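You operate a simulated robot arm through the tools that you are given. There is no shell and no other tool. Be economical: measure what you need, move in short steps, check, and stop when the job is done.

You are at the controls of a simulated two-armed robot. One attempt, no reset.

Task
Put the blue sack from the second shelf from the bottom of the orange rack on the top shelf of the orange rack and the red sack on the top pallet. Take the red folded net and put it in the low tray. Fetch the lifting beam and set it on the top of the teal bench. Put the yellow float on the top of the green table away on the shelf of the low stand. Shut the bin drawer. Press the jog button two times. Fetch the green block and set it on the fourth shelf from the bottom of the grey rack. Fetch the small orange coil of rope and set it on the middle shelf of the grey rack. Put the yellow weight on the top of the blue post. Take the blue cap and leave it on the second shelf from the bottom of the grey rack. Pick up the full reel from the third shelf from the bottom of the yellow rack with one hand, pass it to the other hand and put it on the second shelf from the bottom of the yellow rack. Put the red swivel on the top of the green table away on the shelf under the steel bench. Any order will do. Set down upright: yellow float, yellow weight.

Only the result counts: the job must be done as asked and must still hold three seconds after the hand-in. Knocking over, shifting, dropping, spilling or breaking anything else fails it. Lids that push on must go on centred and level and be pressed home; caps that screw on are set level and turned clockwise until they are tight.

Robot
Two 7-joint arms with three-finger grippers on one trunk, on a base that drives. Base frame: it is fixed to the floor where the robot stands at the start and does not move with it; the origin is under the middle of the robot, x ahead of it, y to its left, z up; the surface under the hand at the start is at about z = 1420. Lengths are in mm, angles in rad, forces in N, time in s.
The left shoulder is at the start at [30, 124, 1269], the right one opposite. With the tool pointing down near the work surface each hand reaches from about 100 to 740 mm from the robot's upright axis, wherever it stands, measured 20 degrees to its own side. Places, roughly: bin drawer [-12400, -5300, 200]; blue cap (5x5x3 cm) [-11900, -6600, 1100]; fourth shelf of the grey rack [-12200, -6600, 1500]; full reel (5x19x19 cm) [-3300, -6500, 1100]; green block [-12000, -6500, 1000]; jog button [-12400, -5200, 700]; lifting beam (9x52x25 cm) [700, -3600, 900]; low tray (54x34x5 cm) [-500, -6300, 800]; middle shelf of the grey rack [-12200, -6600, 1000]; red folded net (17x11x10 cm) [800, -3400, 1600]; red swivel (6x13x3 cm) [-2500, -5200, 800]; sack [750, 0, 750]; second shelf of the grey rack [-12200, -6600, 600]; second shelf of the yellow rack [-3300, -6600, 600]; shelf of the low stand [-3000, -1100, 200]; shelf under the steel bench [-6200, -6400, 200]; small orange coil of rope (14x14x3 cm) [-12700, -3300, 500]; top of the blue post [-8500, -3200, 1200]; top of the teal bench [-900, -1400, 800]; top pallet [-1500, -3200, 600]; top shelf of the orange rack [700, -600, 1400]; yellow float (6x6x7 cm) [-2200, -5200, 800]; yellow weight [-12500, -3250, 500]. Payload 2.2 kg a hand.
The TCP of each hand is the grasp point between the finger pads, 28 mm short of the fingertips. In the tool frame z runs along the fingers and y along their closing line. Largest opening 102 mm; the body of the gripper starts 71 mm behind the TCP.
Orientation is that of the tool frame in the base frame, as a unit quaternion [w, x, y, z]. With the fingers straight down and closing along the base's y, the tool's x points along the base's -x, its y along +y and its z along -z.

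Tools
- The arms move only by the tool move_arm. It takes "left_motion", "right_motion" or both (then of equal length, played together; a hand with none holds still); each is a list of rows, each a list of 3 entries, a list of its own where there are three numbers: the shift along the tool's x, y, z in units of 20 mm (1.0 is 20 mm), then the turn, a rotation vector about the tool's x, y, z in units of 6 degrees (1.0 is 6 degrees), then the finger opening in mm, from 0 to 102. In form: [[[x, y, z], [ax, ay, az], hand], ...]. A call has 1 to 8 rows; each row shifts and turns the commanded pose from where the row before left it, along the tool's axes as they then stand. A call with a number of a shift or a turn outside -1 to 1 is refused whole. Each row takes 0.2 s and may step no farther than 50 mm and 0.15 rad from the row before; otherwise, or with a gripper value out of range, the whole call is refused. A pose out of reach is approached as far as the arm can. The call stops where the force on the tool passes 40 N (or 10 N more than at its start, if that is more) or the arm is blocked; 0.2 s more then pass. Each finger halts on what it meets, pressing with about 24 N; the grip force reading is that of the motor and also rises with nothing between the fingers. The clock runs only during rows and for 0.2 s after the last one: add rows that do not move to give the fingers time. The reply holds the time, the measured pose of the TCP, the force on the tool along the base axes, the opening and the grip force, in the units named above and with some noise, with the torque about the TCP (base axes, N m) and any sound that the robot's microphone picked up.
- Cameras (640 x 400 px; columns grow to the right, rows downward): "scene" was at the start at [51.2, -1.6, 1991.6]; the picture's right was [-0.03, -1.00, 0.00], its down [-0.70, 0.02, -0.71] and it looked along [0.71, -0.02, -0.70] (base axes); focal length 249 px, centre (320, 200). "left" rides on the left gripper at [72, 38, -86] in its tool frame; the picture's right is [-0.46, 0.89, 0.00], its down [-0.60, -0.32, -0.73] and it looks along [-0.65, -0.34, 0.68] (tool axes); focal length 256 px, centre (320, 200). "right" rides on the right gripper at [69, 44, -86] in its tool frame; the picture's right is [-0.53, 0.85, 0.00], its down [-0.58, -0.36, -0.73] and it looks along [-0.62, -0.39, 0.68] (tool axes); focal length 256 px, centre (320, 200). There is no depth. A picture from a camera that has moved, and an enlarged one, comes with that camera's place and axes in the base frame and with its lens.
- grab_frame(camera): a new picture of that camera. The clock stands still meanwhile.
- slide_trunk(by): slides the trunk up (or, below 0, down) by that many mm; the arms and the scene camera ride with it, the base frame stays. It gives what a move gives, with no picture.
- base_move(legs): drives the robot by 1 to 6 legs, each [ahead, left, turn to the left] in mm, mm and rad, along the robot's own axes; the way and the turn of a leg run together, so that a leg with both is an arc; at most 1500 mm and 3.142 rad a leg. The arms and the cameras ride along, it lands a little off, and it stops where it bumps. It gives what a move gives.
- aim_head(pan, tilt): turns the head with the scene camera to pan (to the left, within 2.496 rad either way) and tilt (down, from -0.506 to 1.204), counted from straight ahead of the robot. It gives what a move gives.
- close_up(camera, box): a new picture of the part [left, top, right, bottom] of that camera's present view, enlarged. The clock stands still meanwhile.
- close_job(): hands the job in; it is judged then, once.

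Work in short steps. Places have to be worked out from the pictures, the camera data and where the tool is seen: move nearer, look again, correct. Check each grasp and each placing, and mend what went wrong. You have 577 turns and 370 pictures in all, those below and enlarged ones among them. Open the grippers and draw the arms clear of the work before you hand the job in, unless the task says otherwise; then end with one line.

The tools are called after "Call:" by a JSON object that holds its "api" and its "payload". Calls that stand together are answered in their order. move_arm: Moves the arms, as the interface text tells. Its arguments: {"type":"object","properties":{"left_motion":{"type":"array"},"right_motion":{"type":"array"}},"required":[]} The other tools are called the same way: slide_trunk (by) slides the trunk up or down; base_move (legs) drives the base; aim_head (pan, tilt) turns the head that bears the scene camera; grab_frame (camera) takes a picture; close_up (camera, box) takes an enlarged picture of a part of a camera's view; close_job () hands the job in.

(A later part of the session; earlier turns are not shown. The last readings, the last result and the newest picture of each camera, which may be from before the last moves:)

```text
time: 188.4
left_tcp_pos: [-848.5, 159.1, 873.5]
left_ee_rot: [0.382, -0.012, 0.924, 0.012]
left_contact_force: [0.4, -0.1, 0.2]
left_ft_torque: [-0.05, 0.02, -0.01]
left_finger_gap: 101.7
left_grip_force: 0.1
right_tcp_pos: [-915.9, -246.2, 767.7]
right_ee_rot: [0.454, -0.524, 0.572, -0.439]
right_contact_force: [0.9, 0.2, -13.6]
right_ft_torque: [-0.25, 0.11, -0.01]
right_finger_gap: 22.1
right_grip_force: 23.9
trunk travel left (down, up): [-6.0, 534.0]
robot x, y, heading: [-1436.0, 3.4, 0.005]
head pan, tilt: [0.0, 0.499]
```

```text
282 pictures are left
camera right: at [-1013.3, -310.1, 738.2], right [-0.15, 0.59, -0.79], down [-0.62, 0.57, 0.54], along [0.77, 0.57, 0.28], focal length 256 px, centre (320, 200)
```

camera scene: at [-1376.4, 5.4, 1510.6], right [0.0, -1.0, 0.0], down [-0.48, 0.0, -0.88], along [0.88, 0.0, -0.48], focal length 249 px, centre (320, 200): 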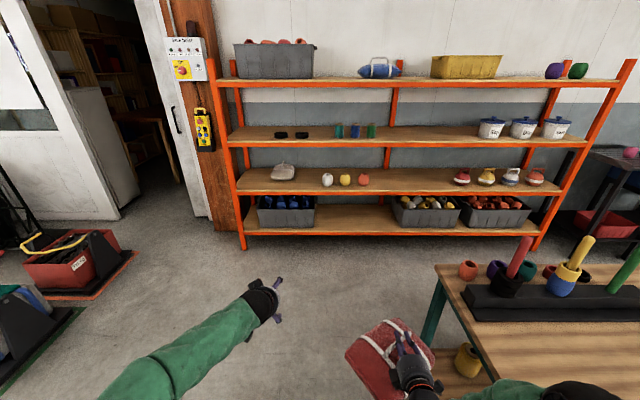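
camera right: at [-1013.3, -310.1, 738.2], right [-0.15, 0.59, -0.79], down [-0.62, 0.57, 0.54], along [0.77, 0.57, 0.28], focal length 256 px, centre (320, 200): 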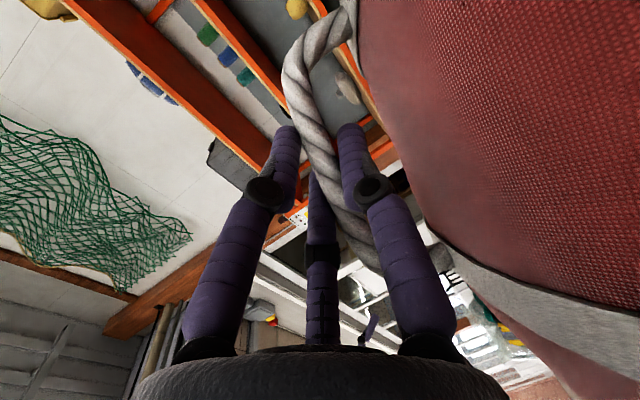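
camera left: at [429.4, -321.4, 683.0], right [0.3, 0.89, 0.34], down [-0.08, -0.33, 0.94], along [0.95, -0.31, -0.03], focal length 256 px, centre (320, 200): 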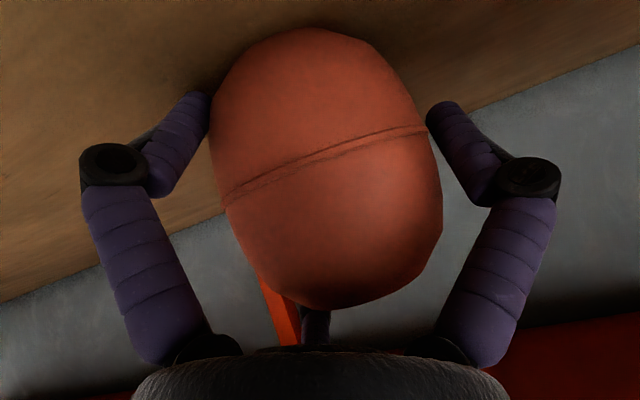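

Still fine. Back off further, turn right, and drive along -y past the bench with a look.

Call:
{"api": "base_move", "payload": {"legs": [[-460, 0, 0], [0, 0, -1.571], [1200, 0, 0]]}}

Call:
{"api": "grab_frame", "payload": {"camera": "scene"}}

```text
time: 200.7
left_tcp_pos: [-1754.3, -1792.2, 873.8]
left_ee_rot: [0.277, 0.647, 0.661, -0.261]
left_contact_force: [0.3, -0.7, -0.4]
left_ft_torque: [-0.04, 0.04, -0.02]
left_finger_gap: 102.1
left_grip_force: 0.1
right_tcp_pos: [-2162.0, -1720.8, 766.1]
right_ee_rot: [0.011, 0.035, 0.775, -0.631]
right_contact_force: [-0.3, 0.4, -12.9]
right_ft_torque: [0.07, 0.22, 0.03]
right_finger_gap: 22.1
right_grip_force: 23.7
trunk travel left (down, up): [-6.0, 534.0]
robot x, y, heading: [-1904.1, -1199.6, -1.571]
head pan, tilt: [0.0, 0.499]
```

```text
281 pictures are left
camera scene: at [-1909.2, -1261.8, 1510.5], right [-1.0, 0.0, 0.0], down [0.0, 0.48, -0.88], along [0.0, -0.88, -0.48], focal length 249 px, centre (320, 200)
```

scene: 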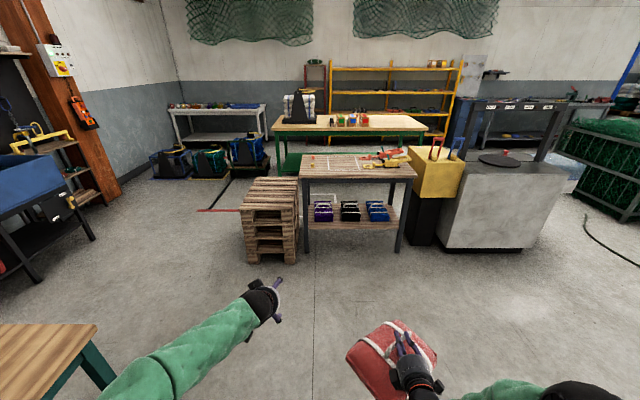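

Pallet stack centre ≈(-1550,-3080), top z≈600. Drive forward past the bench, strafe left and approach.

Call:
{"api": "base_move", "payload": {"legs": [[850, 0, 0], [0, 604, 0], [250, 0, 0]]}}

Call:
{"api": "aim_head", "payload": {"pan": -0.2, "tilt": 0.75}}

Call:
{"api": "grab_frame", "payload": {"camera": "scene"}}

```text
time: 209.7
left_tcp_pos: [-1151.8, -2902.0, 873.0]
left_ee_rot: [0.278, 0.646, 0.662, -0.261]
left_contact_force: [-0.7, 0.2, 0.1]
left_ft_torque: [0.02, 0.0, 0.0]
left_finger_gap: 101.9
left_grip_force: 0.1
right_tcp_pos: [-1557.8, -2831.5, 767.5]
right_ee_rot: [0.011, 0.035, 0.775, -0.63]
right_contact_force: [-0.1, 0.4, -12.7]
right_ft_torque: [0.0, 0.19, -0.03]
right_finger_gap: 22.2
right_grip_force: 24.2
trunk travel left (down, up): [-6.0, 534.0]
robot x, y, heading: [-1306.0, -2310.3, -1.576]
head pan, tilt: [0.0, 0.499]
```

```text
time: 210.5
left_tcp_pos: [-1151.3, -2901.3, 874.1]
left_ee_rot: [0.277, 0.646, 0.662, -0.261]
left_contact_force: [0.3, -0.5, 0.1]
left_ft_torque: [0.0, 0.0, -0.02]
left_finger_gap: 102.1
left_grip_force: 0.0
right_tcp_pos: [-1558.5, -2830.6, 766.6]
right_ee_rot: [0.011, 0.034, 0.776, -0.63]
right_contact_force: [-0.6, -0.8, -12.7]
right_ft_torque: [0.05, 0.2, -0.04]
right_finger_gap: 22.2
right_grip_force: 24.6
trunk travel left (down, up): [-6.0, 534.0]
robot x, y, heading: [-1307.3, -2308.8, -1.571]
head pan, tilt: [-0.201, 0.75]
```

```text
280 pictures are left
camera scene: at [-1323.4, -2362.2, 1488.6], right [-0.98, 0.2, 0.0], down [0.14, 0.67, -0.73], along [-0.14, -0.72, -0.68], focal length 249 px, centre (320, 200)
```

scene: 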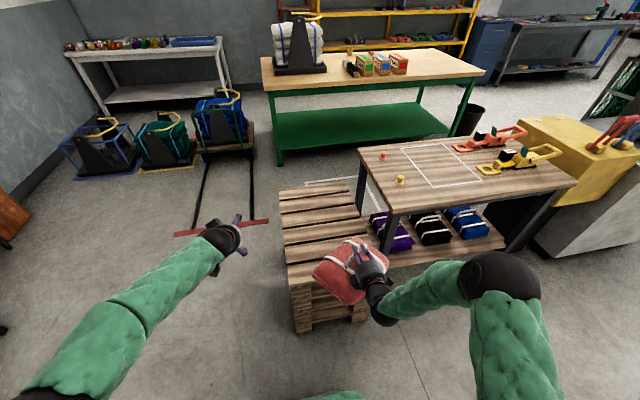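

Pallet centre ≈(-1480,-3155). Drive forward 315 and left 60, then lower.

Call:
{"api": "base_move", "payload": {"legs": [[315, 60, 0]]}}

Call:
{"api": "grab_frame", "payload": {"camera": "scene"}}

```text
time: 212.6
left_tcp_pos: [-1097.6, -3195.8, 873.1]
left_ee_rot: [0.276, 0.648, 0.66, -0.261]
left_contact_force: [-0.2, -0.7, 0.0]
left_ft_torque: [-0.02, -0.02, 0.01]
left_finger_gap: 101.8
left_grip_force: 0.0
right_tcp_pos: [-1501.7, -3121.5, 763.8]
right_ee_rot: [0.011, 0.037, 0.779, -0.625]
right_contact_force: [0.0, -0.6, -12.7]
right_ft_torque: [0.03, 0.22, 0.03]
right_finger_gap: 22.2
right_grip_force: 24.2
trunk travel left (down, up): [-6.0, 534.0]
robot x, y, heading: [-1248.0, -2604.6, -1.578]
head pan, tilt: [-0.201, 0.75]
stopped in leg 1: the robot was blocked; the commanded pose is now the measured one
```

```text
279 pictures are left
camera scene: at [-1266.1, -2655.2, 1488.6], right [-0.98, 0.2, 0.0], down [0.14, 0.67, -0.73], along [-0.15, -0.72, -0.68], focal length 249 px, centre (320, 200)
```

scene: 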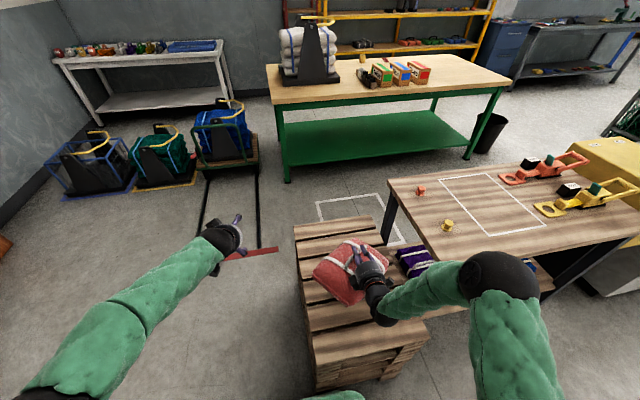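

Base touched the pallet; back off 25 mm, then lower the bag (it is over the pallet).

Call:
{"api": "base_move", "payload": {"legs": [[-25, 0, 0]]}}

Call:
{"api": "move_arm", "payload": {"right_motion": [[[0, 0.6, 0.12], [0, 0, 0], 5], [[0, 0.6, 0.12], [0, 0, 0], 5], [[0, 0.3, 0.06], [0, 0, 0], 5], [[0, 0.3, 0.06], [0, 0, 0], 5], [[0, 0.3, 0.06], [0, 0, 0], 5], [[0, 0.3, 0.06], [0, 0, 0], 5]]}}

```text
time: 213.4
left_tcp_pos: [-1097.5, -3169.8, 873.3]
left_ee_rot: [0.277, 0.648, 0.659, -0.263]
left_contact_force: [-0.3, 0.7, -0.3]
left_ft_torque: [0.01, -0.04, 0.02]
left_finger_gap: 102.0
left_grip_force: 0.0
right_tcp_pos: [-1503.8, -3097.2, 766.3]
right_ee_rot: [0.009, 0.037, 0.776, -0.629]
right_contact_force: [0.1, 0.6, -12.9]
right_ft_torque: [0.03, 0.19, 0.02]
right_finger_gap: 21.9
right_grip_force: 24.6
trunk travel left (down, up): [-6.0, 534.0]
robot x, y, heading: [-1246.7, -2577.1, -1.574]
head pan, tilt: [-0.201, 0.75]
```

```text
time: 214.8
left_tcp_pos: [-1096.6, -3171.1, 871.7]
left_ee_rot: [0.277, 0.649, 0.659, -0.262]
left_contact_force: [0.4, 0.6, 0.6]
left_ft_torque: [0.01, -0.03, -0.02]
left_finger_gap: 101.9
left_grip_force: 0.0
right_tcp_pos: [-1499.3, -3096.5, 714.6]
right_ee_rot: [0.01, 0.036, 0.777, -0.628]
right_contact_force: [-0.1, 0.1, -12.5]
right_ft_torque: [0.01, 0.22, -0.01]
right_finger_gap: 21.9
right_grip_force: 23.6
trunk travel left (down, up): [-6.0, 534.0]
robot x, y, heading: [-1245.4, -2576.7, -1.575]
head pan, tilt: [-0.201, 0.75]
```

Call:
{"api": "move_arm", "payload": {"right_motion": [[[0, 0.3, 0.06], [0, 0, 0], 5], [[0, 0.3, 0.06], [0, 0, 0], 5], [[0, 0.3, 0.06], [0, 0, 0], 5], [[0, 0.3, 0.06], [0, 0, 0], 5], [[0, 0.3, 0.06], [0, 0, 0], 5], [[0, 0.3, 0.06], [0, 0, 0], 5]]}}

Call:
{"api": "grab_frame", "payload": {"camera": "scene"}}

```text
time: 215.7
left_tcp_pos: [-1095.6, -3169.0, 874.0]
left_ee_rot: [0.277, 0.647, 0.66, -0.261]
left_contact_force: [-0.1, -1.0, 0.1]
left_ft_torque: [-0.01, 0.0, 0.0]
left_finger_gap: 102.0
left_grip_force: 0.1
right_tcp_pos: [-1497.6, -3100.8, 707.2]
right_ee_rot: [0.008, 0.032, 0.769, -0.638]
right_contact_force: [4.3, 3.9, 10.0]
right_ft_torque: [-0.82, 0.67, 0.2]
right_finger_gap: 21.8
right_grip_force: 24.0
trunk travel left (down, up): [-6.0, 534.0]
robot x, y, heading: [-1249.4, -2581.6, -1.577]
head pan, tilt: [-0.201, 0.75]
stopped in row 4 (right hand): the force on the tool passed its limit at 47 N (the readings are from after the stop); the commanded pose is now the measured one
```

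```text
278 pictures are left
camera scene: at [-1264.8, -2627.7, 1488.7], right [-0.98, 0.2, 0.0], down [0.14, 0.67, -0.73], along [-0.15, -0.72, -0.68], focal length 249 px, centre (320, 200)
```

scene: 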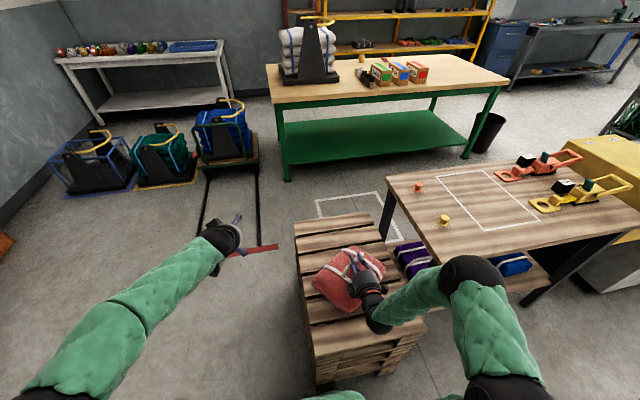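

Bag rests on the pallet. Open and withdraw along the fingers.

Call:
{"api": "move_arm", "payload": {"right_motion": [[[0, 0, 0], [0, 0, 0], 40], [[0, 0, 0], [0, 0, 0], 40], [[0, 0, -0.5], [0, 0, 0], 40], [[0, 0, -1], [0, 0, 0], 40], [[0, 0, -1], [0, 0, 0], 40], [[0, -0.3, -1], [0, 0, 0], 40], [[0, -0.5, -1], [0, 0, 0], 40], [[0, -0.5, -1], [0, 0, 0], 40]]}}

Call:
{"api": "grab_frame", "payload": {"camera": "scene"}}

```text
time: 217.5
left_tcp_pos: [-1096.7, -3169.1, 872.7]
left_ee_rot: [0.277, 0.648, 0.66, -0.261]
left_contact_force: [-1.1, -0.5, -1.1]
left_ft_torque: [0.02, -0.01, -0.01]
left_finger_gap: 101.8
left_grip_force: 0.1
right_tcp_pos: [-1496.7, -2995.3, 751.5]
right_ee_rot: [0.009, 0.034, 0.772, -0.635]
right_contact_force: [0.7, 1.1, -12.6]
right_ft_torque: [0.3, 0.07, 0.01]
right_finger_gap: 47.9
right_grip_force: 5.1
trunk travel left (down, up): [-6.0, 534.0]
robot x, y, heading: [-1246.9, -2577.7, -1.576]
head pan, tilt: [-0.201, 0.75]
```

```text
277 pictures are left
camera scene: at [-1265.6, -2629.2, 1488.6], right [-0.98, 0.2, 0.0], down [0.14, 0.67, -0.73], along [-0.15, -0.72, -0.68], focal length 249 px, centre (320, 200)
```

scene: 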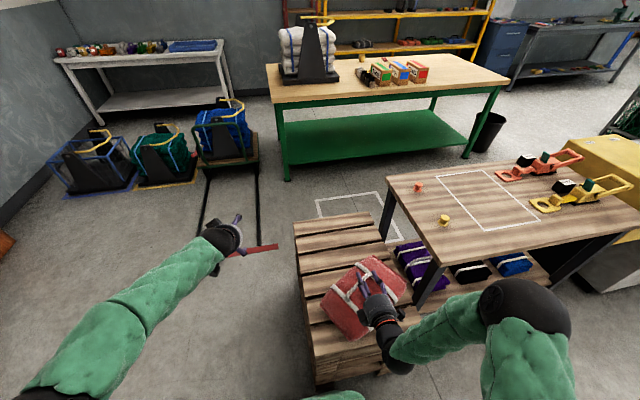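

The lower finger hooked the rope and pulled the bag along. Move it forward again, lower until unloaded plus a little, then withdraw horizontally.

Call:
{"api": "move_arm", "payload": {"right_motion": [[[0, -0.2, 0.98], [0, 0, 0], 44], [[0, -0.2, 0.98], [0, 0, 0], 44], [[0, -0.2, 0.98], [0, 0, 0], 44], [[0, -0.2, 0.98], [0, 0, 0], 44], [[0, 0.6, 0.12], [0, 0, 0], 44], [[0, 0.5, 0.1], [0, 0, 0], 44], [[0, 0.3, 0.06], [0, 0, 0], 44], [[0, 0.3, 0.06], [0, 0, 0], 44]]}}

Call:
{"api": "grab_frame", "payload": {"camera": "right"}}

```text
time: 219.3
left_tcp_pos: [-1096.9, -3168.8, 872.3]
left_ee_rot: [0.276, 0.648, 0.659, -0.261]
left_contact_force: [-0.6, 0.3, -0.6]
left_ft_torque: [0.02, -0.02, 0.04]
left_finger_gap: 102.1
left_grip_force: 0.1
right_tcp_pos: [-1498.4, -3077.1, 715.8]
right_ee_rot: [0.009, 0.033, 0.772, -0.635]
right_contact_force: [0.1, -1.1, -9.1]
right_ft_torque: [0.16, 0.06, -0.05]
right_finger_gap: 49.6
right_grip_force: 4.1
trunk travel left (down, up): [-6.0, 534.0]
robot x, y, heading: [-1247.7, -2579.1, -1.577]
head pan, tilt: [-0.201, 0.75]
```

```text
276 pictures are left
camera right: at [-1563.5, -2980.4, 686.3], right [0.59, 0.14, -0.8], down [0.57, 0.62, 0.53], along [0.57, -0.77, 0.29], focal length 256 px, centre (320, 200)
```

right: 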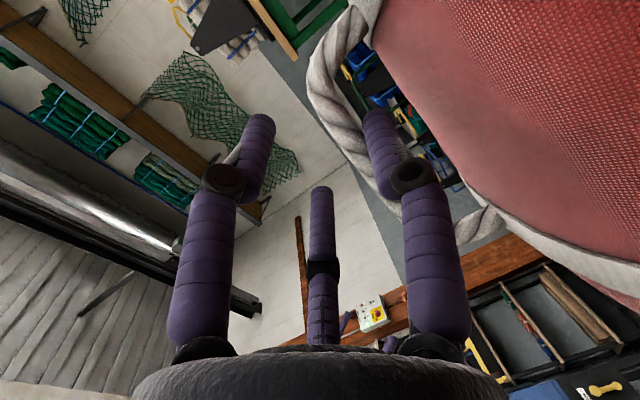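

Call:
{"api": "move_arm", "payload": {"right_motion": [[[0, 0.3, 0.06], [0, 0, 0], 46], [[0, 0.3, 0.06], [0, 0, 0], 46], [[0, 0.2, 0.04], [0, 0, 0], 46]]}}

```text
time: 220.1
left_tcp_pos: [-1096.2, -3170.0, 873.1]
left_ee_rot: [0.277, 0.648, 0.66, -0.262]
left_contact_force: [-0.2, 0.4, 0.0]
left_ft_torque: [-0.03, 0.01, 0.0]
left_finger_gap: 101.8
left_grip_force: 0.1
right_tcp_pos: [-1496.6, -3076.7, 701.6]
right_ee_rot: [0.008, 0.033, 0.771, -0.636]
right_contact_force: [-1.2, 0.0, -0.2]
right_ft_torque: [0.04, -0.01, 0.02]
right_finger_gap: 45.8
right_grip_force: 0.1
trunk travel left (down, up): [-6.0, 534.0]
robot x, y, heading: [-1249.3, -2580.4, -1.572]
head pan, tilt: [-0.201, 0.75]
```

Unloaded. Lower 6 mm more and withdraw horizontally with a watch on force.

Call:
{"api": "move_arm", "payload": {"right_motion": [[[0, 0.25, 0.05], [0, 0, 0], 46], [[0, 0.2, -0.98], [0, 0, 0], 46], [[0, 0.2, -0.98], [0, 0, 0], 46], [[0, 0.2, -0.98], [0, 0, 0], 46], [[0, 0.2, -0.98], [0, 0, 0], 46], [[0, 0.2, -0.98], [0, 0, 0], 46]]}}

Call:
{"api": "grab_frame", "payload": {"camera": "scene"}}

```text
time: 221.5
left_tcp_pos: [-1097.0, -3170.0, 872.5]
left_ee_rot: [0.277, 0.648, 0.66, -0.262]
left_contact_force: [-0.6, -0.2, 0.0]
left_ft_torque: [0.01, -0.01, 0.01]
left_finger_gap: 102.4
left_grip_force: 0.1
right_tcp_pos: [-1492.2, -2977.0, 694.3]
right_ee_rot: [0.01, 0.034, 0.771, -0.636]
right_contact_force: [-0.2, 0.1, -0.8]
right_ft_torque: [0.0, 0.02, 0.01]
right_finger_gap: 46.0
right_grip_force: 0.2
trunk travel left (down, up): [-6.0, 534.0]
robot x, y, heading: [-1248.2, -2577.3, -1.57]
head pan, tilt: [-0.201, 0.75]
```

```text
275 pictures are left
camera scene: at [-1265.2, -2628.7, 1488.7], right [-0.98, 0.2, 0.0], down [0.14, 0.67, -0.73], along [-0.15, -0.72, -0.68], focal length 249 px, centre (320, 200)
```

scene: 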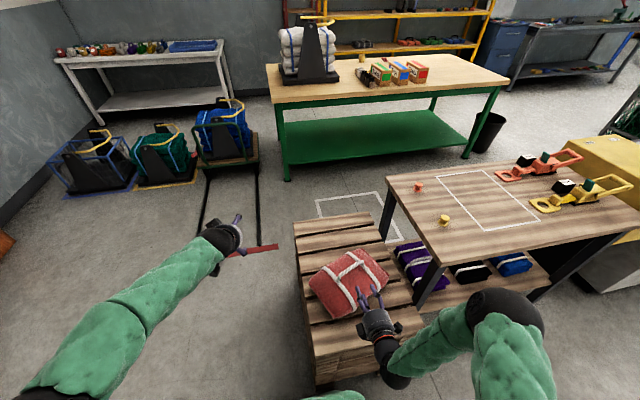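

Red sack placed. Next: the net and lifting beam area near (750,-3500). Look left.

Call:
{"api": "aim_head", "payload": {"pan": 1.2, "tilt": 0.3}}

Call:
{"api": "grab_frame", "payload": {"camera": "scene"}}

```text
time: 223.0
left_tcp_pos: [-1096.8, -3170.0, 872.5]
left_ee_rot: [0.277, 0.648, 0.66, -0.261]
left_contact_force: [0.3, 0.1, -0.3]
left_ft_torque: [-0.02, 0.01, 0.02]
left_finger_gap: 102.0
left_grip_force: 0.0
right_tcp_pos: [-1492.8, -2977.2, 696.1]
right_ee_rot: [0.008, 0.032, 0.77, -0.637]
right_contact_force: [0.2, 0.4, -0.5]
right_ft_torque: [0.04, 0.0, 0.01]
right_finger_gap: 46.0
right_grip_force: 0.0
trunk travel left (down, up): [-6.0, 534.0]
robot x, y, heading: [-1248.9, -2579.4, -1.573]
head pan, tilt: [1.201, 0.3]
```

```text
274 pictures are left
camera scene: at [-1161.5, -2581.8, 1529.0], right [-0.37, -0.93, 0.0], down [-0.28, 0.11, -0.96], along [0.89, -0.35, -0.3], focal length 249 px, centre (320, 200)
```

scene: 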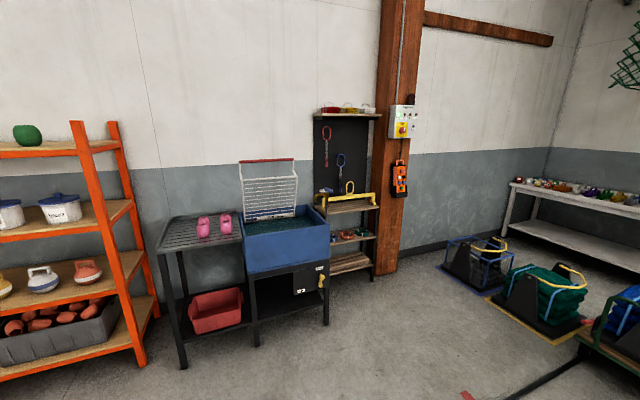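

Net on top of the tall dark rack (z≈1600), yellow lifting beam on its shelf at z≈900, around (720,-3550). Back up, turn left, and drive there.

Call:
{"api": "base_move", "payload": {"legs": [[-320, 0, 0], [0, 0, 1.571], [850, 0, 0], [0, -1230, 0]]}}

Call:
{"api": "slide_trunk", "payload": {"by": 300}}

Call:
{"api": "aim_head", "payload": {"pan": 0, "tilt": 0.35}}

Call:
{"api": "grab_frame", "payload": {"camera": "scene"}}

```text
time: 238.9
left_tcp_pos: [191.6, -3336.8, 873.1]
left_ee_rot: [0.382, -0.008, 0.924, 0.011]
left_contact_force: [-0.1, 0.5, -0.9]
left_ft_torque: [0.01, 0.02, 0.01]
left_finger_gap: 102.2
left_grip_force: 0.1
right_tcp_pos: [-0.4, -3734.0, 696.1]
right_ee_rot: [0.457, -0.522, 0.568, -0.443]
right_contact_force: [-0.8, 0.3, 0.0]
right_ft_torque: [-0.02, -0.01, 0.02]
right_finger_gap: 46.0
right_grip_force: 0.2
trunk travel left (down, up): [-6.0, 534.0]
robot x, y, heading: [-396.7, -3492.1, -0.008]
head pan, tilt: [1.201, 0.3]
```

```text
time: 241.9
left_tcp_pos: [192.4, -3337.6, 1173.2]
left_ee_rot: [0.381, -0.009, 0.924, 0.012]
left_contact_force: [-0.3, 0.4, 0.0]
left_ft_torque: [0.01, 0.03, -0.04]
left_finger_gap: 101.9
left_grip_force: 0.0
right_tcp_pos: [-0.6, -3735.3, 996.5]
right_ee_rot: [0.457, -0.522, 0.568, -0.443]
right_contact_force: [0.6, -0.3, -0.7]
right_ft_torque: [0.01, 0.0, -0.01]
right_finger_gap: 45.9
right_grip_force: 0.0
trunk travel left (down, up): [-306.0, 234.0]
robot x, y, heading: [-405.8, -3487.5, 0.0]
head pan, tilt: [1.201, 0.3]
```

```text
time: 243.3
left_tcp_pos: [191.2, -3337.4, 1172.4]
left_ee_rot: [0.381, -0.009, 0.924, 0.011]
left_contact_force: [0.3, -0.2, -0.5]
left_ft_torque: [0.03, 0.0, 0.01]
left_finger_gap: 101.8
left_grip_force: 0.3
right_tcp_pos: [0.3, -3734.3, 996.9]
right_ee_rot: [0.457, -0.521, 0.569, -0.443]
right_contact_force: [0.2, -0.4, 0.8]
right_ft_torque: [0.03, 0.03, -0.01]
right_finger_gap: 46.0
right_grip_force: 0.1
trunk travel left (down, up): [-306.0, 234.0]
robot x, y, heading: [-399.2, -3490.0, -0.003]
head pan, tilt: [0.0, 0.351]
```

```text
273 pictures are left
camera scene: at [-337.3, -3488.8, 1824.3], right [0.0, -1.0, 0.0], down [-0.34, 0.0, -0.94], along [0.94, 0.0, -0.34], focal length 249 px, centre (320, 200)
```

scene: 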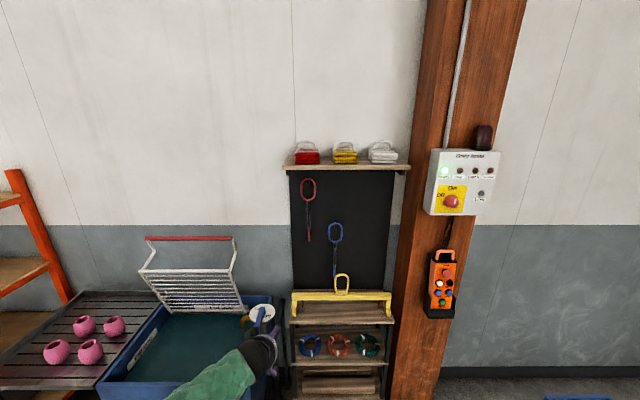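

Call:
{"api": "close_up", "payload": {"camera": "scene", "box": [270, 120, 430, 220]}}

Call:
{"api": "close_up", "payload": {"camera": "scene", "box": [270, 250, 430, 350]}}

```text
4.00 times, centred on (350, 170) of scene
camera zoom: at [-337.3, -3488.8, 1824.3], right [0.0, -1.0, 0.0], down [-0.34, 0.0, -0.94], along [0.94, 0.0, -0.34], focal length 996 px, centre (200, 320)
```

zoom: 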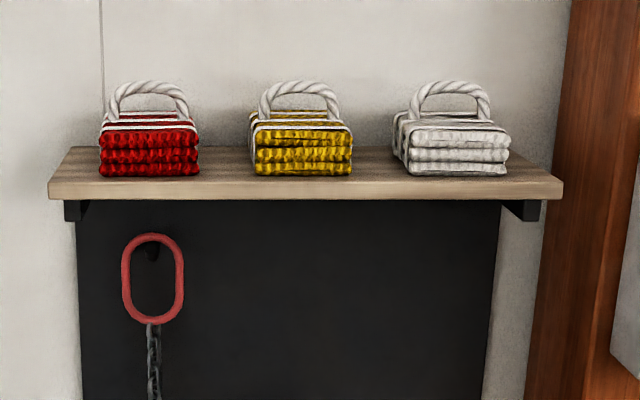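

```text
4.00 times, centred on (350, 300) of scene
camera zoom: at [-337.3, -3488.8, 1824.3], right [0.0, -1.0, 0.0], down [-0.34, 0.0, -0.94], along [0.94, 0.0, -0.34], focal length 996 px, centre (200, -200)
```

zoom: 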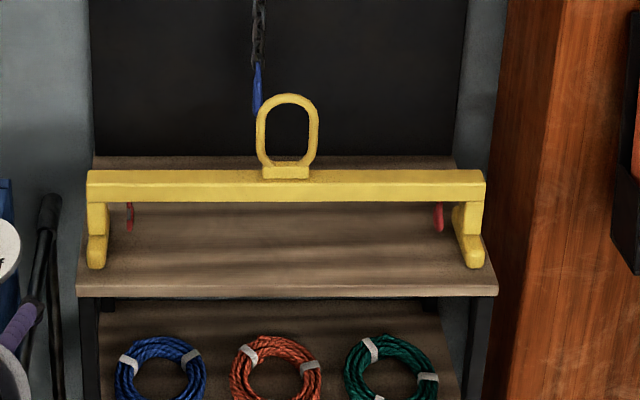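

Net handle ≈(800,-3432,1685), beam ring ≈(720,-3599,1030). Prepare the left hand for the net: level it and roll 90° so it closes vertically; raise the trunk.

Call:
{"api": "move_arm", "payload": {"left_motion": [[[0, 0, 0], [0, -1, 0], 60], [[0, 0, 0], [0, -1, 0], 60], [[0, 0, 0], [0, -1, 0], 60], [[0, 0, 0], [0, -1, 0], 60], [[0, 0, 0], [0, -1, 0], 60], [[0, 0, 0], [0, -0.5, 0], 60], [[0, 0, 0], [0, 0, 1], 50], [[0, 0, 0], [0, 0, 1], 50]]}}

Call:
{"api": "move_arm", "payload": {"left_motion": [[[0, 0, 0], [0, 0, 1], 50], [[0, 0, 0], [0, 0, 1], 50], [[0, 0, 0], [0, 0, 1], 50], [[0, 0, 0], [0, 0, 1], 50], [[0, 0, 0], [0, 0, 1], 50], [[0, 0, 0], [0, 0, 1], 50], [[0, 0, 0], [0, 0, 1], 50], [[0, 0, 0], [0, 0, 1], 50]]}}

Call:
{"api": "move_arm", "payload": {"left_motion": [[[0, 0, 0], [0, 0, 1], 50], [[0, 0, 0], [0, 0, 1], 50], [[0, 0, 0], [0, 0, 1], 50], [[0, 0, 0], [0, 0, 1], 50], [[0, 0, 0], [0, 0, 1], 50]]}}

Call:
{"api": "slide_trunk", "payload": {"by": 230}}

```text
time: 245.1
left_tcp_pos: [192.5, -3338.1, 1174.3]
left_ee_rot: [0.623, 0.077, 0.774, 0.079]
left_contact_force: [-0.3, -0.1, -0.3]
left_ft_torque: [0.01, -0.03, 0.01]
left_finger_gap: 50.0
left_grip_force: 0.0
right_tcp_pos: [-1.2, -3734.6, 996.7]
right_ee_rot: [0.457, -0.522, 0.568, -0.443]
right_contact_force: [-0.6, 0.9, -0.6]
right_ft_torque: [0.02, 0.01, -0.01]
right_finger_gap: 46.0
right_grip_force: 0.1
trunk travel left (down, up): [-306.0, 234.0]
robot x, y, heading: [-397.6, -3490.2, -0.003]
head pan, tilt: [0.0, 0.351]
```

```text
time: 246.9
left_tcp_pos: [191.3, -3336.7, 1172.3]
left_ee_rot: [0.537, 0.384, 0.676, 0.326]
left_contact_force: [0.2, 0.5, -0.9]
left_ft_torque: [-0.02, 0.01, 0.01]
left_finger_gap: 49.9
left_grip_force: 0.1
right_tcp_pos: [-1.0, -3734.3, 994.6]
right_ee_rot: [0.457, -0.522, 0.568, -0.443]
right_contact_force: [0.5, -0.4, -0.3]
right_ft_torque: [0.02, 0.0, 0.04]
right_finger_gap: 45.9
right_grip_force: 0.2
trunk travel left (down, up): [-306.0, 234.0]
robot x, y, heading: [-397.8, -3491.2, -0.004]
head pan, tilt: [0.0, 0.351]
```

```text
time: 248.1
left_tcp_pos: [192.0, -3338.9, 1174.2]
left_ee_rot: [0.434, 0.547, 0.553, 0.454]
left_contact_force: [-0.2, 0.5, 0.5]
left_ft_torque: [0.0, -0.01, 0.04]
left_finger_gap: 50.2
left_grip_force: 0.1
right_tcp_pos: [-0.9, -3735.3, 996.6]
right_ee_rot: [0.458, -0.522, 0.568, -0.442]
right_contact_force: [-0.2, 0.3, 0.3]
right_ft_torque: [0.02, 0.03, 0.0]
right_finger_gap: 46.0
right_grip_force: 0.0
trunk travel left (down, up): [-306.0, 234.0]
robot x, y, heading: [-400.1, -3490.2, -0.004]
head pan, tilt: [0.0, 0.351]
```

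```text
time: 250.5
left_tcp_pos: [192.1, -3338.8, 1402.7]
left_ee_rot: [0.435, 0.546, 0.555, 0.453]
left_contact_force: [-0.1, 0.5, -0.4]
left_ft_torque: [0.01, 0.01, 0.04]
left_finger_gap: 50.1
left_grip_force: 0.0
right_tcp_pos: [-0.6, -3735.1, 1225.0]
right_ee_rot: [0.458, -0.521, 0.569, -0.442]
right_contact_force: [-0.2, 0.6, -0.7]
right_ft_torque: [0.01, -0.02, -0.03]
right_finger_gap: 46.3
right_grip_force: 0.1
trunk travel left (down, up): [-536.0, 4.0]
robot x, y, heading: [-400.1, -3492.5, -0.006]
head pan, tilt: [0.0, 0.351]
```

Raise the left hand to ≈1690 and shift the robot right 93 mm.

Call:
{"api": "move_arm", "payload": {"left_motion": [[[0, 0.98, -0.21], [0, 0, 0], 40], [[0, 0.98, -0.21], [0, 0, 0], 40], [[0, 0.98, -0.21], [0, 0, 0], 40], [[0, 0.98, -0.21], [0, 0, 0], 40], [[0, 0.98, -0.21], [0, 0, 0], 40], [[0, 0.98, -0.21], [0, 0, 0], 40], [[0, 0.98, -0.21], [0, 0, 0], 40], [[0, 0.98, -0.21], [0, 0, 0], 40]]}}

Call:
{"api": "move_arm", "payload": {"left_motion": [[[0, 0.98, -0.21], [0, 0, 0], 40], [[0, 0.98, -0.21], [0, 0, 0], 40], [[0, 0.98, -0.21], [0, 0, 0], 40], [[0, 0.98, -0.21], [0, 0, 0], 40], [[0, 0.98, -0.21], [0, 0, 0], 40], [[0, 0.98, -0.21], [0, 0, 0], 40], [[0, 0.98, -0.21], [0, 0, 0], 40]]}}

Call:
{"api": "base_move", "payload": {"legs": [[250, -93, 0]]}}

Call:
{"api": "grab_frame", "payload": {"camera": "left"}}

Call:
{"api": "grab_frame", "payload": {"camera": "scene"}}

```text
time: 252.3
left_tcp_pos: [190.7, -3340.9, 1564.5]
left_ee_rot: [0.435, 0.546, 0.554, 0.453]
left_contact_force: [1.1, -0.7, 0.0]
left_ft_torque: [0.0, 0.0, -0.02]
left_finger_gap: 40.3
left_grip_force: 0.1
right_tcp_pos: [-2.8, -3733.3, 1226.1]
right_ee_rot: [0.457, -0.522, 0.568, -0.443]
right_contact_force: [0.6, 0.1, -0.6]
right_ft_torque: [-0.03, -0.03, 0.02]
right_finger_gap: 46.0
right_grip_force: 0.0
trunk travel left (down, up): [-536.0, 4.0]
robot x, y, heading: [-399.1, -3489.7, -0.008]
head pan, tilt: [0.0, 0.351]
```

```text
time: 253.9
left_tcp_pos: [189.9, -3344.1, 1703.8]
left_ee_rot: [0.435, 0.547, 0.554, 0.453]
left_contact_force: [-0.7, -0.6, 0.4]
left_ft_torque: [-0.04, -0.01, -0.05]
left_finger_gap: 40.0
left_grip_force: 0.2
right_tcp_pos: [-0.4, -3734.7, 1224.6]
right_ee_rot: [0.457, -0.522, 0.568, -0.443]
right_contact_force: [0.9, 0.4, -0.9]
right_ft_torque: [-0.02, -0.01, 0.03]
right_finger_gap: 46.0
right_grip_force: 0.0
trunk travel left (down, up): [-536.0, 4.0]
robot x, y, heading: [-398.1, -3490.5, -0.002]
head pan, tilt: [0.0, 0.351]
```

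```text
time: 255.8
left_tcp_pos: [440.5, -3435.6, 1704.7]
left_ee_rot: [0.435, 0.546, 0.554, 0.454]
left_contact_force: [-0.5, 0.1, 0.5]
left_ft_torque: [0.01, -0.03, 0.03]
left_finger_gap: 39.8
left_grip_force: 0.2
right_tcp_pos: [247.8, -3827.2, 1226.0]
right_ee_rot: [0.457, -0.521, 0.569, -0.443]
right_contact_force: [-0.5, 0.7, 0.4]
right_ft_torque: [0.01, 0.01, 0.02]
right_finger_gap: 46.3
right_grip_force: 0.0
trunk travel left (down, up): [-536.0, 4.0]
robot x, y, heading: [-151.3, -3584.8, 0.004]
head pan, tilt: [0.0, 0.351]
```

```text
270 pictures are left
camera left: at [360.7, -3365.6, 1760.9], right [0.2, -0.47, 0.86], down [-0.77, -0.62, -0.16], along [0.61, -0.63, -0.48], focal length 256 px, centre (320, 200)
```

left: 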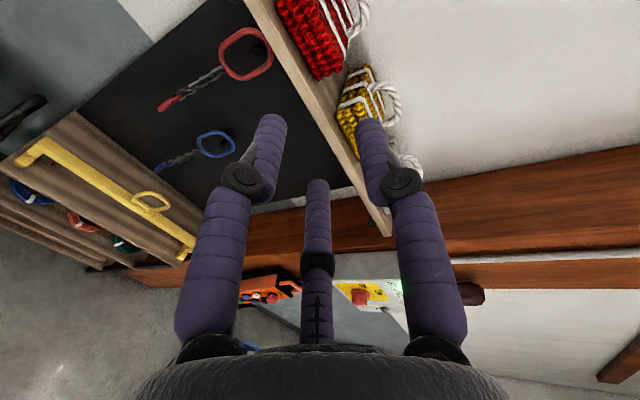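

```text
269 pictures are left
camera scene: at [-88.5, -3582.3, 2054.3], right [0.0, -1.0, 0.0], down [-0.34, 0.0, -0.94], along [0.94, 0.0, -0.34], focal length 249 px, centre (320, 200)
```

scene: 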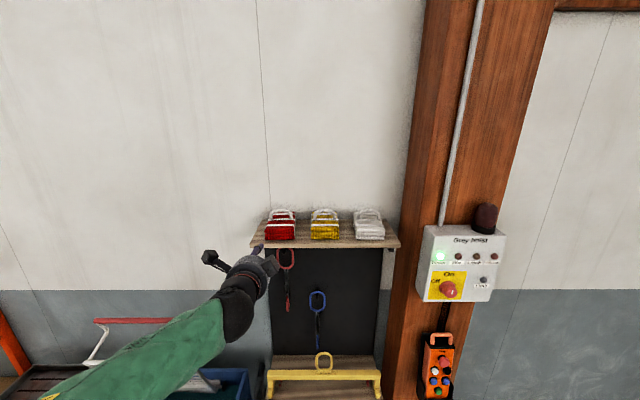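

Net handle triangulated at (803,-3430,1686). Retract the right hand 160 mm to stay clear of the post, then drive in 270 mm.

Call:
{"api": "move_arm", "payload": {"right_motion": [[[0, 0.2, -0.98], [0, 0, 0], 46], [[0, 0.2, -0.98], [0, 0, 0], 46], [[0, 0.2, -0.98], [0, 0, 0], 46], [[0, 0.2, -0.98], [0, 0, 0], 46]]}}

Call:
{"api": "base_move", "payload": {"legs": [[268, 0, 0]]}}

Call:
{"api": "grab_frame", "payload": {"camera": "left"}}

```text
time: 256.8
left_tcp_pos: [439.3, -3435.6, 1705.6]
left_ee_rot: [0.435, 0.546, 0.554, 0.454]
left_contact_force: [0.1, -0.6, -0.2]
left_ft_torque: [0.03, -0.01, 0.0]
left_finger_gap: 39.8
left_grip_force: 0.0
right_tcp_pos: [168.5, -3824.1, 1226.2]
right_ee_rot: [0.457, -0.521, 0.568, -0.443]
right_contact_force: [-0.2, 0.6, -0.1]
right_ft_torque: [-0.03, -0.02, 0.0]
right_finger_gap: 46.1
right_grip_force: 0.1
trunk travel left (down, up): [-536.0, 4.0]
robot x, y, heading: [-148.9, -3582.1, -0.009]
head pan, tilt: [0.0, 0.351]
```

```text
time: 258.8
left_tcp_pos: [708.8, -3434.5, 1704.7]
left_ee_rot: [0.435, 0.545, 0.555, 0.454]
left_contact_force: [-0.6, 1.1, 0.5]
left_ft_torque: [-0.03, -0.01, 0.04]
left_finger_gap: 40.1
left_grip_force: 0.2
right_tcp_pos: [437.7, -3823.6, 1224.7]
right_ee_rot: [0.457, -0.523, 0.567, -0.443]
right_contact_force: [0.3, 1.1, 0.4]
right_ft_torque: [0.02, -0.03, 0.04]
right_finger_gap: 45.9
right_grip_force: 0.1
trunk travel left (down, up): [-536.0, 4.0]
robot x, y, heading: [118.8, -3583.9, -0.0]
head pan, tilt: [0.0, 0.351]
```

```text
268 pictures are left
camera left: at [629.0, -3365.2, 1761.1], right [0.2, -0.47, 0.86], down [-0.76, -0.62, -0.16], along [0.61, -0.62, -0.48], focal length 256 px, centre (320, 200)
```

left: 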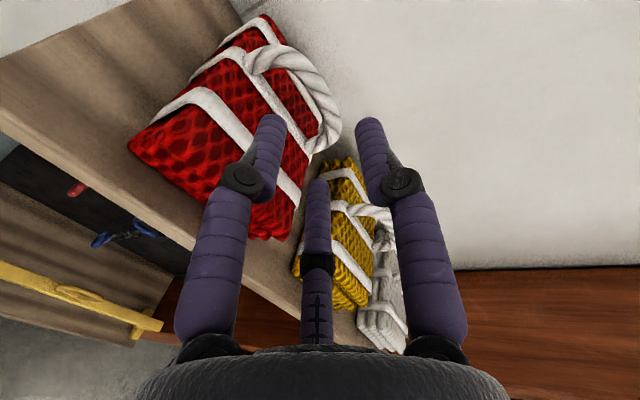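

Aligned. Advance 82 mm and close on the handle.

Call:
{"api": "move_arm", "payload": {"left_motion": [[[0, 0, 1], [0, 0, 0], 32], [[0, 0, 1], [0, 0, 0], 32], [[0, 0, 1], [0, 0, 0], 32], [[0, 0, 1], [0, 0, 0], 32], [[0, 0, 0.2], [0, 0, 0], 5], [[0, 0, 0], [0, 0, 0], 5], [[0, 0, 0], [0, 0, 0], 5]]}}

Call:
{"api": "grab_frame", "payload": {"camera": "left"}}

```text
time: 260.4
left_tcp_pos: [791.5, -3433.3, 1686.4]
left_ee_rot: [0.433, 0.545, 0.556, 0.454]
left_contact_force: [0.0, -0.5, 0.2]
left_ft_torque: [0.01, -0.02, 0.0]
left_finger_gap: 5.0
left_grip_force: 0.1
right_tcp_pos: [439.0, -3823.0, 1224.1]
right_ee_rot: [0.457, -0.522, 0.569, -0.442]
right_contact_force: [0.7, 0.4, -0.4]
right_ft_torque: [0.0, 0.03, 0.01]
right_finger_gap: 45.9
right_grip_force: 0.2
trunk travel left (down, up): [-536.0, 4.0]
robot x, y, heading: [117.7, -3583.0, 0.0]
head pan, tilt: [0.0, 0.351]
```

```text
267 pictures are left
camera left: at [712.3, -3363.2, 1743.3], right [0.2, -0.47, 0.86], down [-0.76, -0.62, -0.16], along [0.61, -0.62, -0.48], focal length 256 px, centre (320, 200)
```

left: 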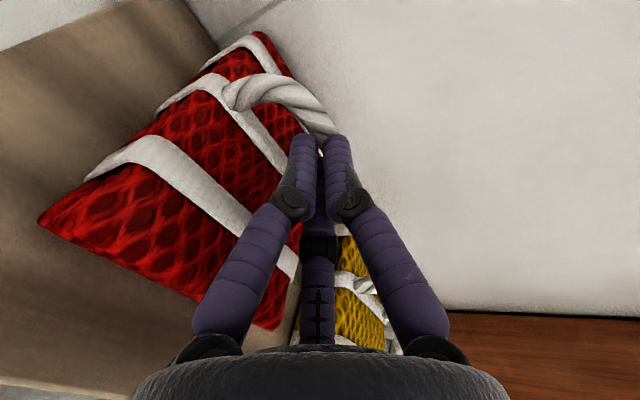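

The fingers closed just short of the bar. Reopen, advance 38 mm, close again.

Call:
{"api": "move_arm", "payload": {"left_motion": [[[0, 0, -0.5], [0, 0, 0], 32], [[0, 0, 0], [0, 0, 0], 32], [[0, 0, 1], [0, 0, 0], 32], [[0, 0, 1], [0, 0, 0], 32], [[0, 0, 0.5], [0, 0, 0], 32], [[0, 0, 0], [0, 0, 0], 5], [[0, 0, 0], [0, 0, 0], 5]]}}

Call:
{"api": "grab_frame", "payload": {"camera": "left"}}

```text
time: 261.9
left_tcp_pos: [831.5, -3430.5, 1678.5]
left_ee_rot: [0.435, 0.545, 0.555, 0.454]
left_contact_force: [-3.3, -0.2, 0.1]
left_ft_torque: [-0.16, 0.0, -0.03]
left_finger_gap: 21.3
left_grip_force: 23.9
right_tcp_pos: [438.3, -3823.4, 1225.1]
right_ee_rot: [0.458, -0.522, 0.568, -0.443]
right_contact_force: [-0.4, 0.1, 0.1]
right_ft_torque: [-0.03, -0.03, 0.0]
right_finger_gap: 46.0
right_grip_force: 0.0
trunk travel left (down, up): [-536.0, 4.0]
robot x, y, heading: [121.5, -3584.2, -0.002]
head pan, tilt: [0.0, 0.351]
```

```text
266 pictures are left
camera left: at [750.7, -3361.5, 1735.2], right [0.2, -0.47, 0.86], down [-0.76, -0.62, -0.16], along [0.61, -0.62, -0.48], focal length 256 px, centre (320, 200)
```

left: 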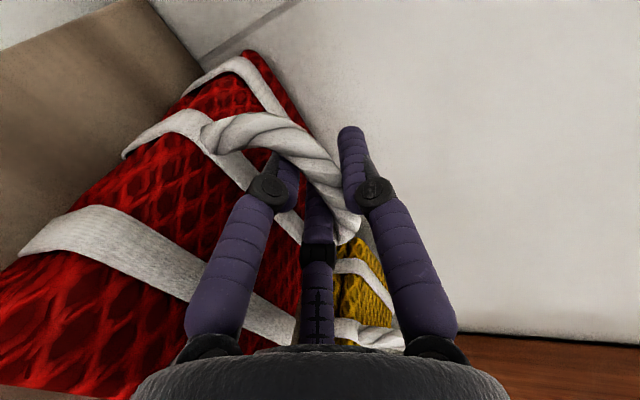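

Gripped. Lift 40 mm and back off.

Call:
{"api": "move_arm", "payload": {"left_motion": [[[0, 0.4, -0.08], [0, 0, 0], 5], [[0, 0.6, -0.12], [0, 0, 0], 5], [[0, 1, -0.2], [0, 0, 0], 5]]}}

Call:
{"api": "base_move", "payload": {"legs": [[-380, 0, 0]]}}

Call:
{"api": "grab_frame", "payload": {"camera": "scene"}}

```text
time: 262.8
left_tcp_pos: [831.8, -3431.2, 1718.2]
left_ee_rot: [0.434, 0.546, 0.555, 0.454]
left_contact_force: [-0.1, -0.6, -3.8]
left_ft_torque: [0.01, -0.04, 0.03]
left_finger_gap: 21.1
left_grip_force: 23.8
right_tcp_pos: [437.9, -3824.5, 1225.1]
right_ee_rot: [0.457, -0.523, 0.568, -0.442]
right_contact_force: [0.8, 0.3, -0.2]
right_ft_torque: [0.0, -0.02, -0.01]
right_finger_gap: 45.7
right_grip_force: 0.1
trunk travel left (down, up): [-536.0, 4.0]
robot x, y, heading: [117.1, -3583.8, -0.001]
head pan, tilt: [0.0, 0.351]
```

```text
time: 265.2
left_tcp_pos: [451.6, -3430.6, 1717.1]
left_ee_rot: [0.434, 0.545, 0.556, 0.455]
left_contact_force: [0.3, 0.0, -4.2]
left_ft_torque: [0.02, 0.0, 0.02]
left_finger_gap: 20.9
left_grip_force: 24.0
right_tcp_pos: [58.8, -3822.5, 1224.8]
right_ee_rot: [0.457, -0.524, 0.568, -0.441]
right_contact_force: [-0.6, -0.4, 0.5]
right_ft_torque: [0.01, 0.02, -0.03]
right_finger_gap: 46.0
right_grip_force: 0.1
trunk travel left (down, up): [-536.0, 4.0]
robot x, y, heading: [-264.9, -3585.5, 0.001]
head pan, tilt: [0.0, 0.351]
```

```text
265 pictures are left
camera scene: at [-198.3, -3583.0, 2054.2], right [0.0, -1.0, 0.0], down [-0.34, 0.0, -0.94], along [0.94, 0.0, -0.34], focal length 249 px, centre (320, 200)
```

scene: 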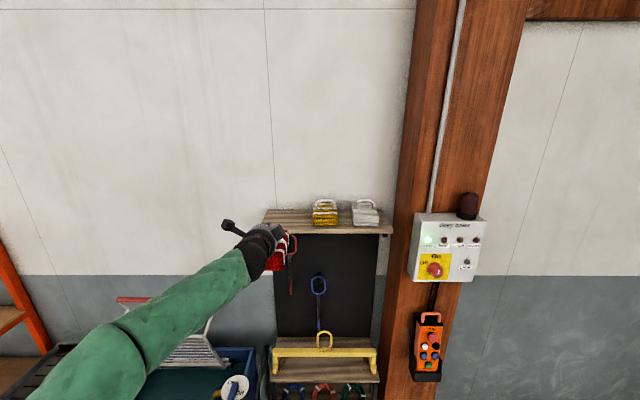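

Net held. Now the beam with the right hand: retract the left arm, lower the trunk, and line up (robot left 165 mm).

Call:
{"api": "move_arm", "payload": {"left_motion": [[[0, -0.2, -0.98], [0, 0, 0], 5], [[0, -0.2, -0.98], [0, 0, 0], 5], [[0, -0.2, -0.98], [0, 0, 0], 5], [[0, -0.2, -0.98], [0, 0, 0], 5], [[0, -0.2, -0.98], [0, 0, 0], 5], [[0, -0.2, -0.98], [0, 0, 0], 5], [[0, -0.2, -0.98], [0, 0, 0], 5], [[0, -0.2, -0.98], [0, 0, 0], 5]], "right_motion": [[[-0.4, -0.2, 0.98], [0, 0, 0], 46], [[-0.4, -0.2, 0.98], [0, 0, 0], 46], [[-0.4, -0.2, 0.98], [0, 0, 0], 46], [[-0.4, -0.2, 0.98], [0, 0, 0], 46], [[-0.4, -0.2, 0.98], [0, 0, 0], 46], [[-0.4, -0.2, 0.98], [0, 0, 0], 46], [[-0.4, -0.2, 0.98], [0, 0, 0], 46], [[0, -0.2, 0.98], [0, 0, 0], 46]]}}

Call:
{"api": "move_arm", "payload": {"left_motion": [[[0, -0.2, -0.98], [0, 0, 0], 5], [[0, -0.2, -0.98], [0, 0, 0], 5], [[0, -0.2, -0.98], [0, 0, 0], 5], [[0, -0.2, -0.98], [0, 0, 0], 5]], "right_motion": [[[0, -0.2, 0.98], [0, 0, 0], 46], [[0, -0.2, 0.98], [0, 0, 0], 46], [[0, -0.2, 0.98], [0, 0, 0], 46], [[0, -0.2, 0.98], [0, 0, 0], 46]]}}

Call:
{"api": "slide_trunk", "payload": {"by": -165}}

Call:
{"api": "base_move", "payload": {"legs": [[0, 165, 0], [150, 0, 0]]}}

Call:
{"api": "grab_frame", "payload": {"camera": "right"}}

Call:
{"api": "grab_frame", "payload": {"camera": "scene"}}

```text
time: 267.0
left_tcp_pos: [290.9, -3434.8, 1719.9]
left_ee_rot: [0.433, 0.546, 0.555, 0.455]
left_contact_force: [0.0, 0.0, -4.2]
left_ft_torque: [0.01, 0.0, 0.0]
left_finger_gap: 21.2
left_grip_force: 23.8
right_tcp_pos: [220.0, -3772.8, 1228.7]
right_ee_rot: [0.458, -0.524, 0.567, -0.441]
right_contact_force: [-0.3, -1.1, -0.1]
right_ft_torque: [-0.03, -0.03, -0.02]
right_finger_gap: 46.1
right_grip_force: 0.0
trunk travel left (down, up): [-536.0, 4.0]
robot x, y, heading: [-261.5, -3586.3, 0.003]
head pan, tilt: [0.0, 0.351]
```

```text
time: 268.0
left_tcp_pos: [210.2, -3436.6, 1720.3]
left_ee_rot: [0.433, 0.545, 0.555, 0.455]
left_contact_force: [-0.4, 0.1, -3.3]
left_ft_torque: [0.01, -0.02, 0.0]
left_finger_gap: 21.0
left_grip_force: 24.2
right_tcp_pos: [298.9, -3773.6, 1230.1]
right_ee_rot: [0.457, -0.524, 0.567, -0.441]
right_contact_force: [-0.7, 0.4, 0.5]
right_ft_torque: [0.03, -0.03, 0.0]
right_finger_gap: 45.9
right_grip_force: 0.0
trunk travel left (down, up): [-536.0, 4.0]
robot x, y, heading: [-261.8, -3582.6, 0.0]
head pan, tilt: [0.0, 0.351]
```

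```text
time: 269.8
left_tcp_pos: [209.7, -3436.4, 1556.2]
left_ee_rot: [0.433, 0.545, 0.555, 0.455]
left_contact_force: [0.4, -1.1, -3.3]
left_ft_torque: [0.04, -0.02, -0.01]
left_finger_gap: 21.1
left_grip_force: 24.2
right_tcp_pos: [299.1, -3775.6, 1066.0]
right_ee_rot: [0.458, -0.523, 0.567, -0.441]
right_contact_force: [1.2, -0.2, -0.2]
right_ft_torque: [0.02, 0.0, 0.02]
right_finger_gap: 45.9
right_grip_force: 0.1
trunk travel left (down, up): [-371.0, 169.0]
robot x, y, heading: [-263.1, -3584.6, -0.001]
head pan, tilt: [0.0, 0.351]
```

```text
time: 272.2
left_tcp_pos: [361.1, -3270.6, 1555.6]
left_ee_rot: [0.433, 0.546, 0.555, 0.454]
left_contact_force: [0.6, -0.5, -3.7]
left_ft_torque: [-0.03, -0.02, 0.02]
left_finger_gap: 20.8
left_grip_force: 23.8
right_tcp_pos: [449.3, -3610.2, 1064.9]
right_ee_rot: [0.458, -0.523, 0.567, -0.441]
right_contact_force: [-0.2, 0.3, -0.4]
right_ft_torque: [-0.01, 0.01, -0.04]
right_finger_gap: 46.2
right_grip_force: 0.1
trunk travel left (down, up): [-371.0, 169.0]
robot x, y, heading: [-111.6, -3419.2, 0.0]
head pan, tilt: [0.0, 0.351]
```

```text
264 pictures are left
camera right: at [352.7, -3673.8, 1033.8], right [-0.14, 0.59, -0.8], down [-0.63, 0.57, 0.53], along [0.76, 0.58, 0.29], focal length 256 px, centre (320, 200)
```

right: 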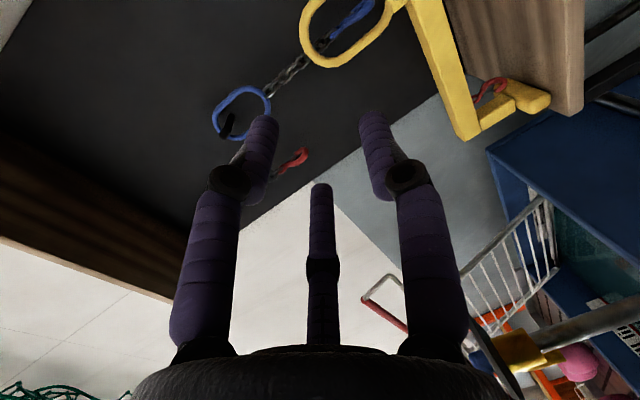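

```text
263 pictures are left
camera scene: at [-48.6, -3417.7, 1889.2], right [0.0, -1.0, 0.0], down [-0.34, 0.0, -0.94], along [0.94, 0.0, -0.34], focal length 249 px, centre (320, 200)
```

scene: 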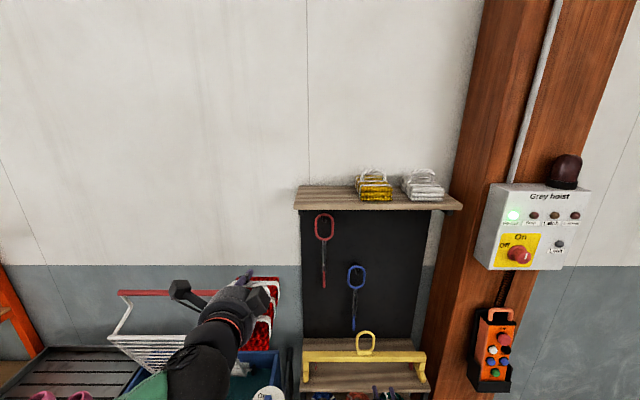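

Ring top bar ≈(718,-3603,1032). Lower slightly, drive 155 mm, and check.

Call:
{"api": "move_arm", "payload": {"right_motion": [[[-0.3, 0.5, 0.1], [0, 0, 0], 40]]}}

Call:
{"api": "base_move", "payload": {"legs": [[160, 0, 0]]}}

Call:
{"api": "grab_frame", "payload": {"camera": "right"}}

```text
time: 272.6
left_tcp_pos: [359.1, -3271.6, 1554.7]
left_ee_rot: [0.434, 0.545, 0.556, 0.454]
left_contact_force: [-0.5, -0.2, -3.9]
left_ft_torque: [0.04, -0.02, -0.02]
left_finger_gap: 20.7
left_grip_force: 24.0
right_tcp_pos: [447.6, -3604.1, 1056.0]
right_ee_rot: [0.457, -0.524, 0.567, -0.442]
right_contact_force: [0.0, -0.2, 0.4]
right_ft_torque: [0.02, 0.0, 0.0]
right_finger_gap: 40.1
right_grip_force: 0.1
trunk travel left (down, up): [-371.0, 169.0]
robot x, y, heading: [-112.7, -3415.3, 0.006]
head pan, tilt: [0.0, 0.351]
```

```text
time: 274.2
left_tcp_pos: [494.1, -3270.3, 1552.8]
left_ee_rot: [0.427, 0.542, 0.56, 0.458]
left_contact_force: [-0.5, 0.2, -3.2]
left_ft_torque: [-0.02, 0.02, 0.04]
left_finger_gap: 20.9
left_grip_force: 23.7
right_tcp_pos: [589.9, -3598.9, 1055.2]
right_ee_rot: [0.462, -0.528, 0.563, -0.437]
right_contact_force: [-0.6, -0.3, 0.1]
right_ft_torque: [-0.01, 0.01, 0.02]
right_finger_gap: 40.0
right_grip_force: 0.0
trunk travel left (down, up): [-371.0, 169.0]
robot x, y, heading: [25.3, -3422.7, 0.016]
head pan, tilt: [0.0, 0.351]
stopped in leg 1: the robot was blocked; the commanded pose is now the measured one
```

```text
262 pictures are left
camera right: at [494.1, -3663.8, 1024.9], right [-0.15, 0.58, -0.8], down [-0.64, 0.56, 0.53], along [0.75, 0.59, 0.29], focal length 256 px, centre (320, 200)
```

right: 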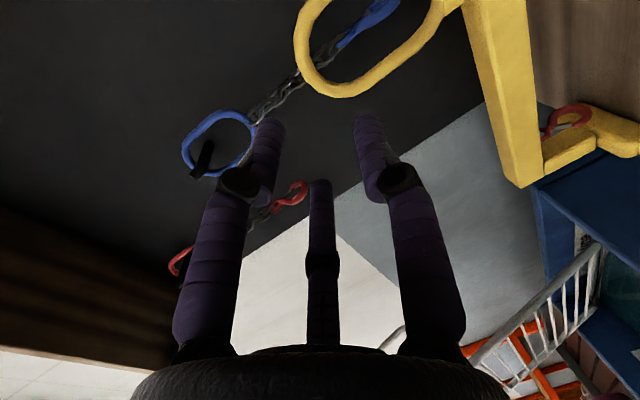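

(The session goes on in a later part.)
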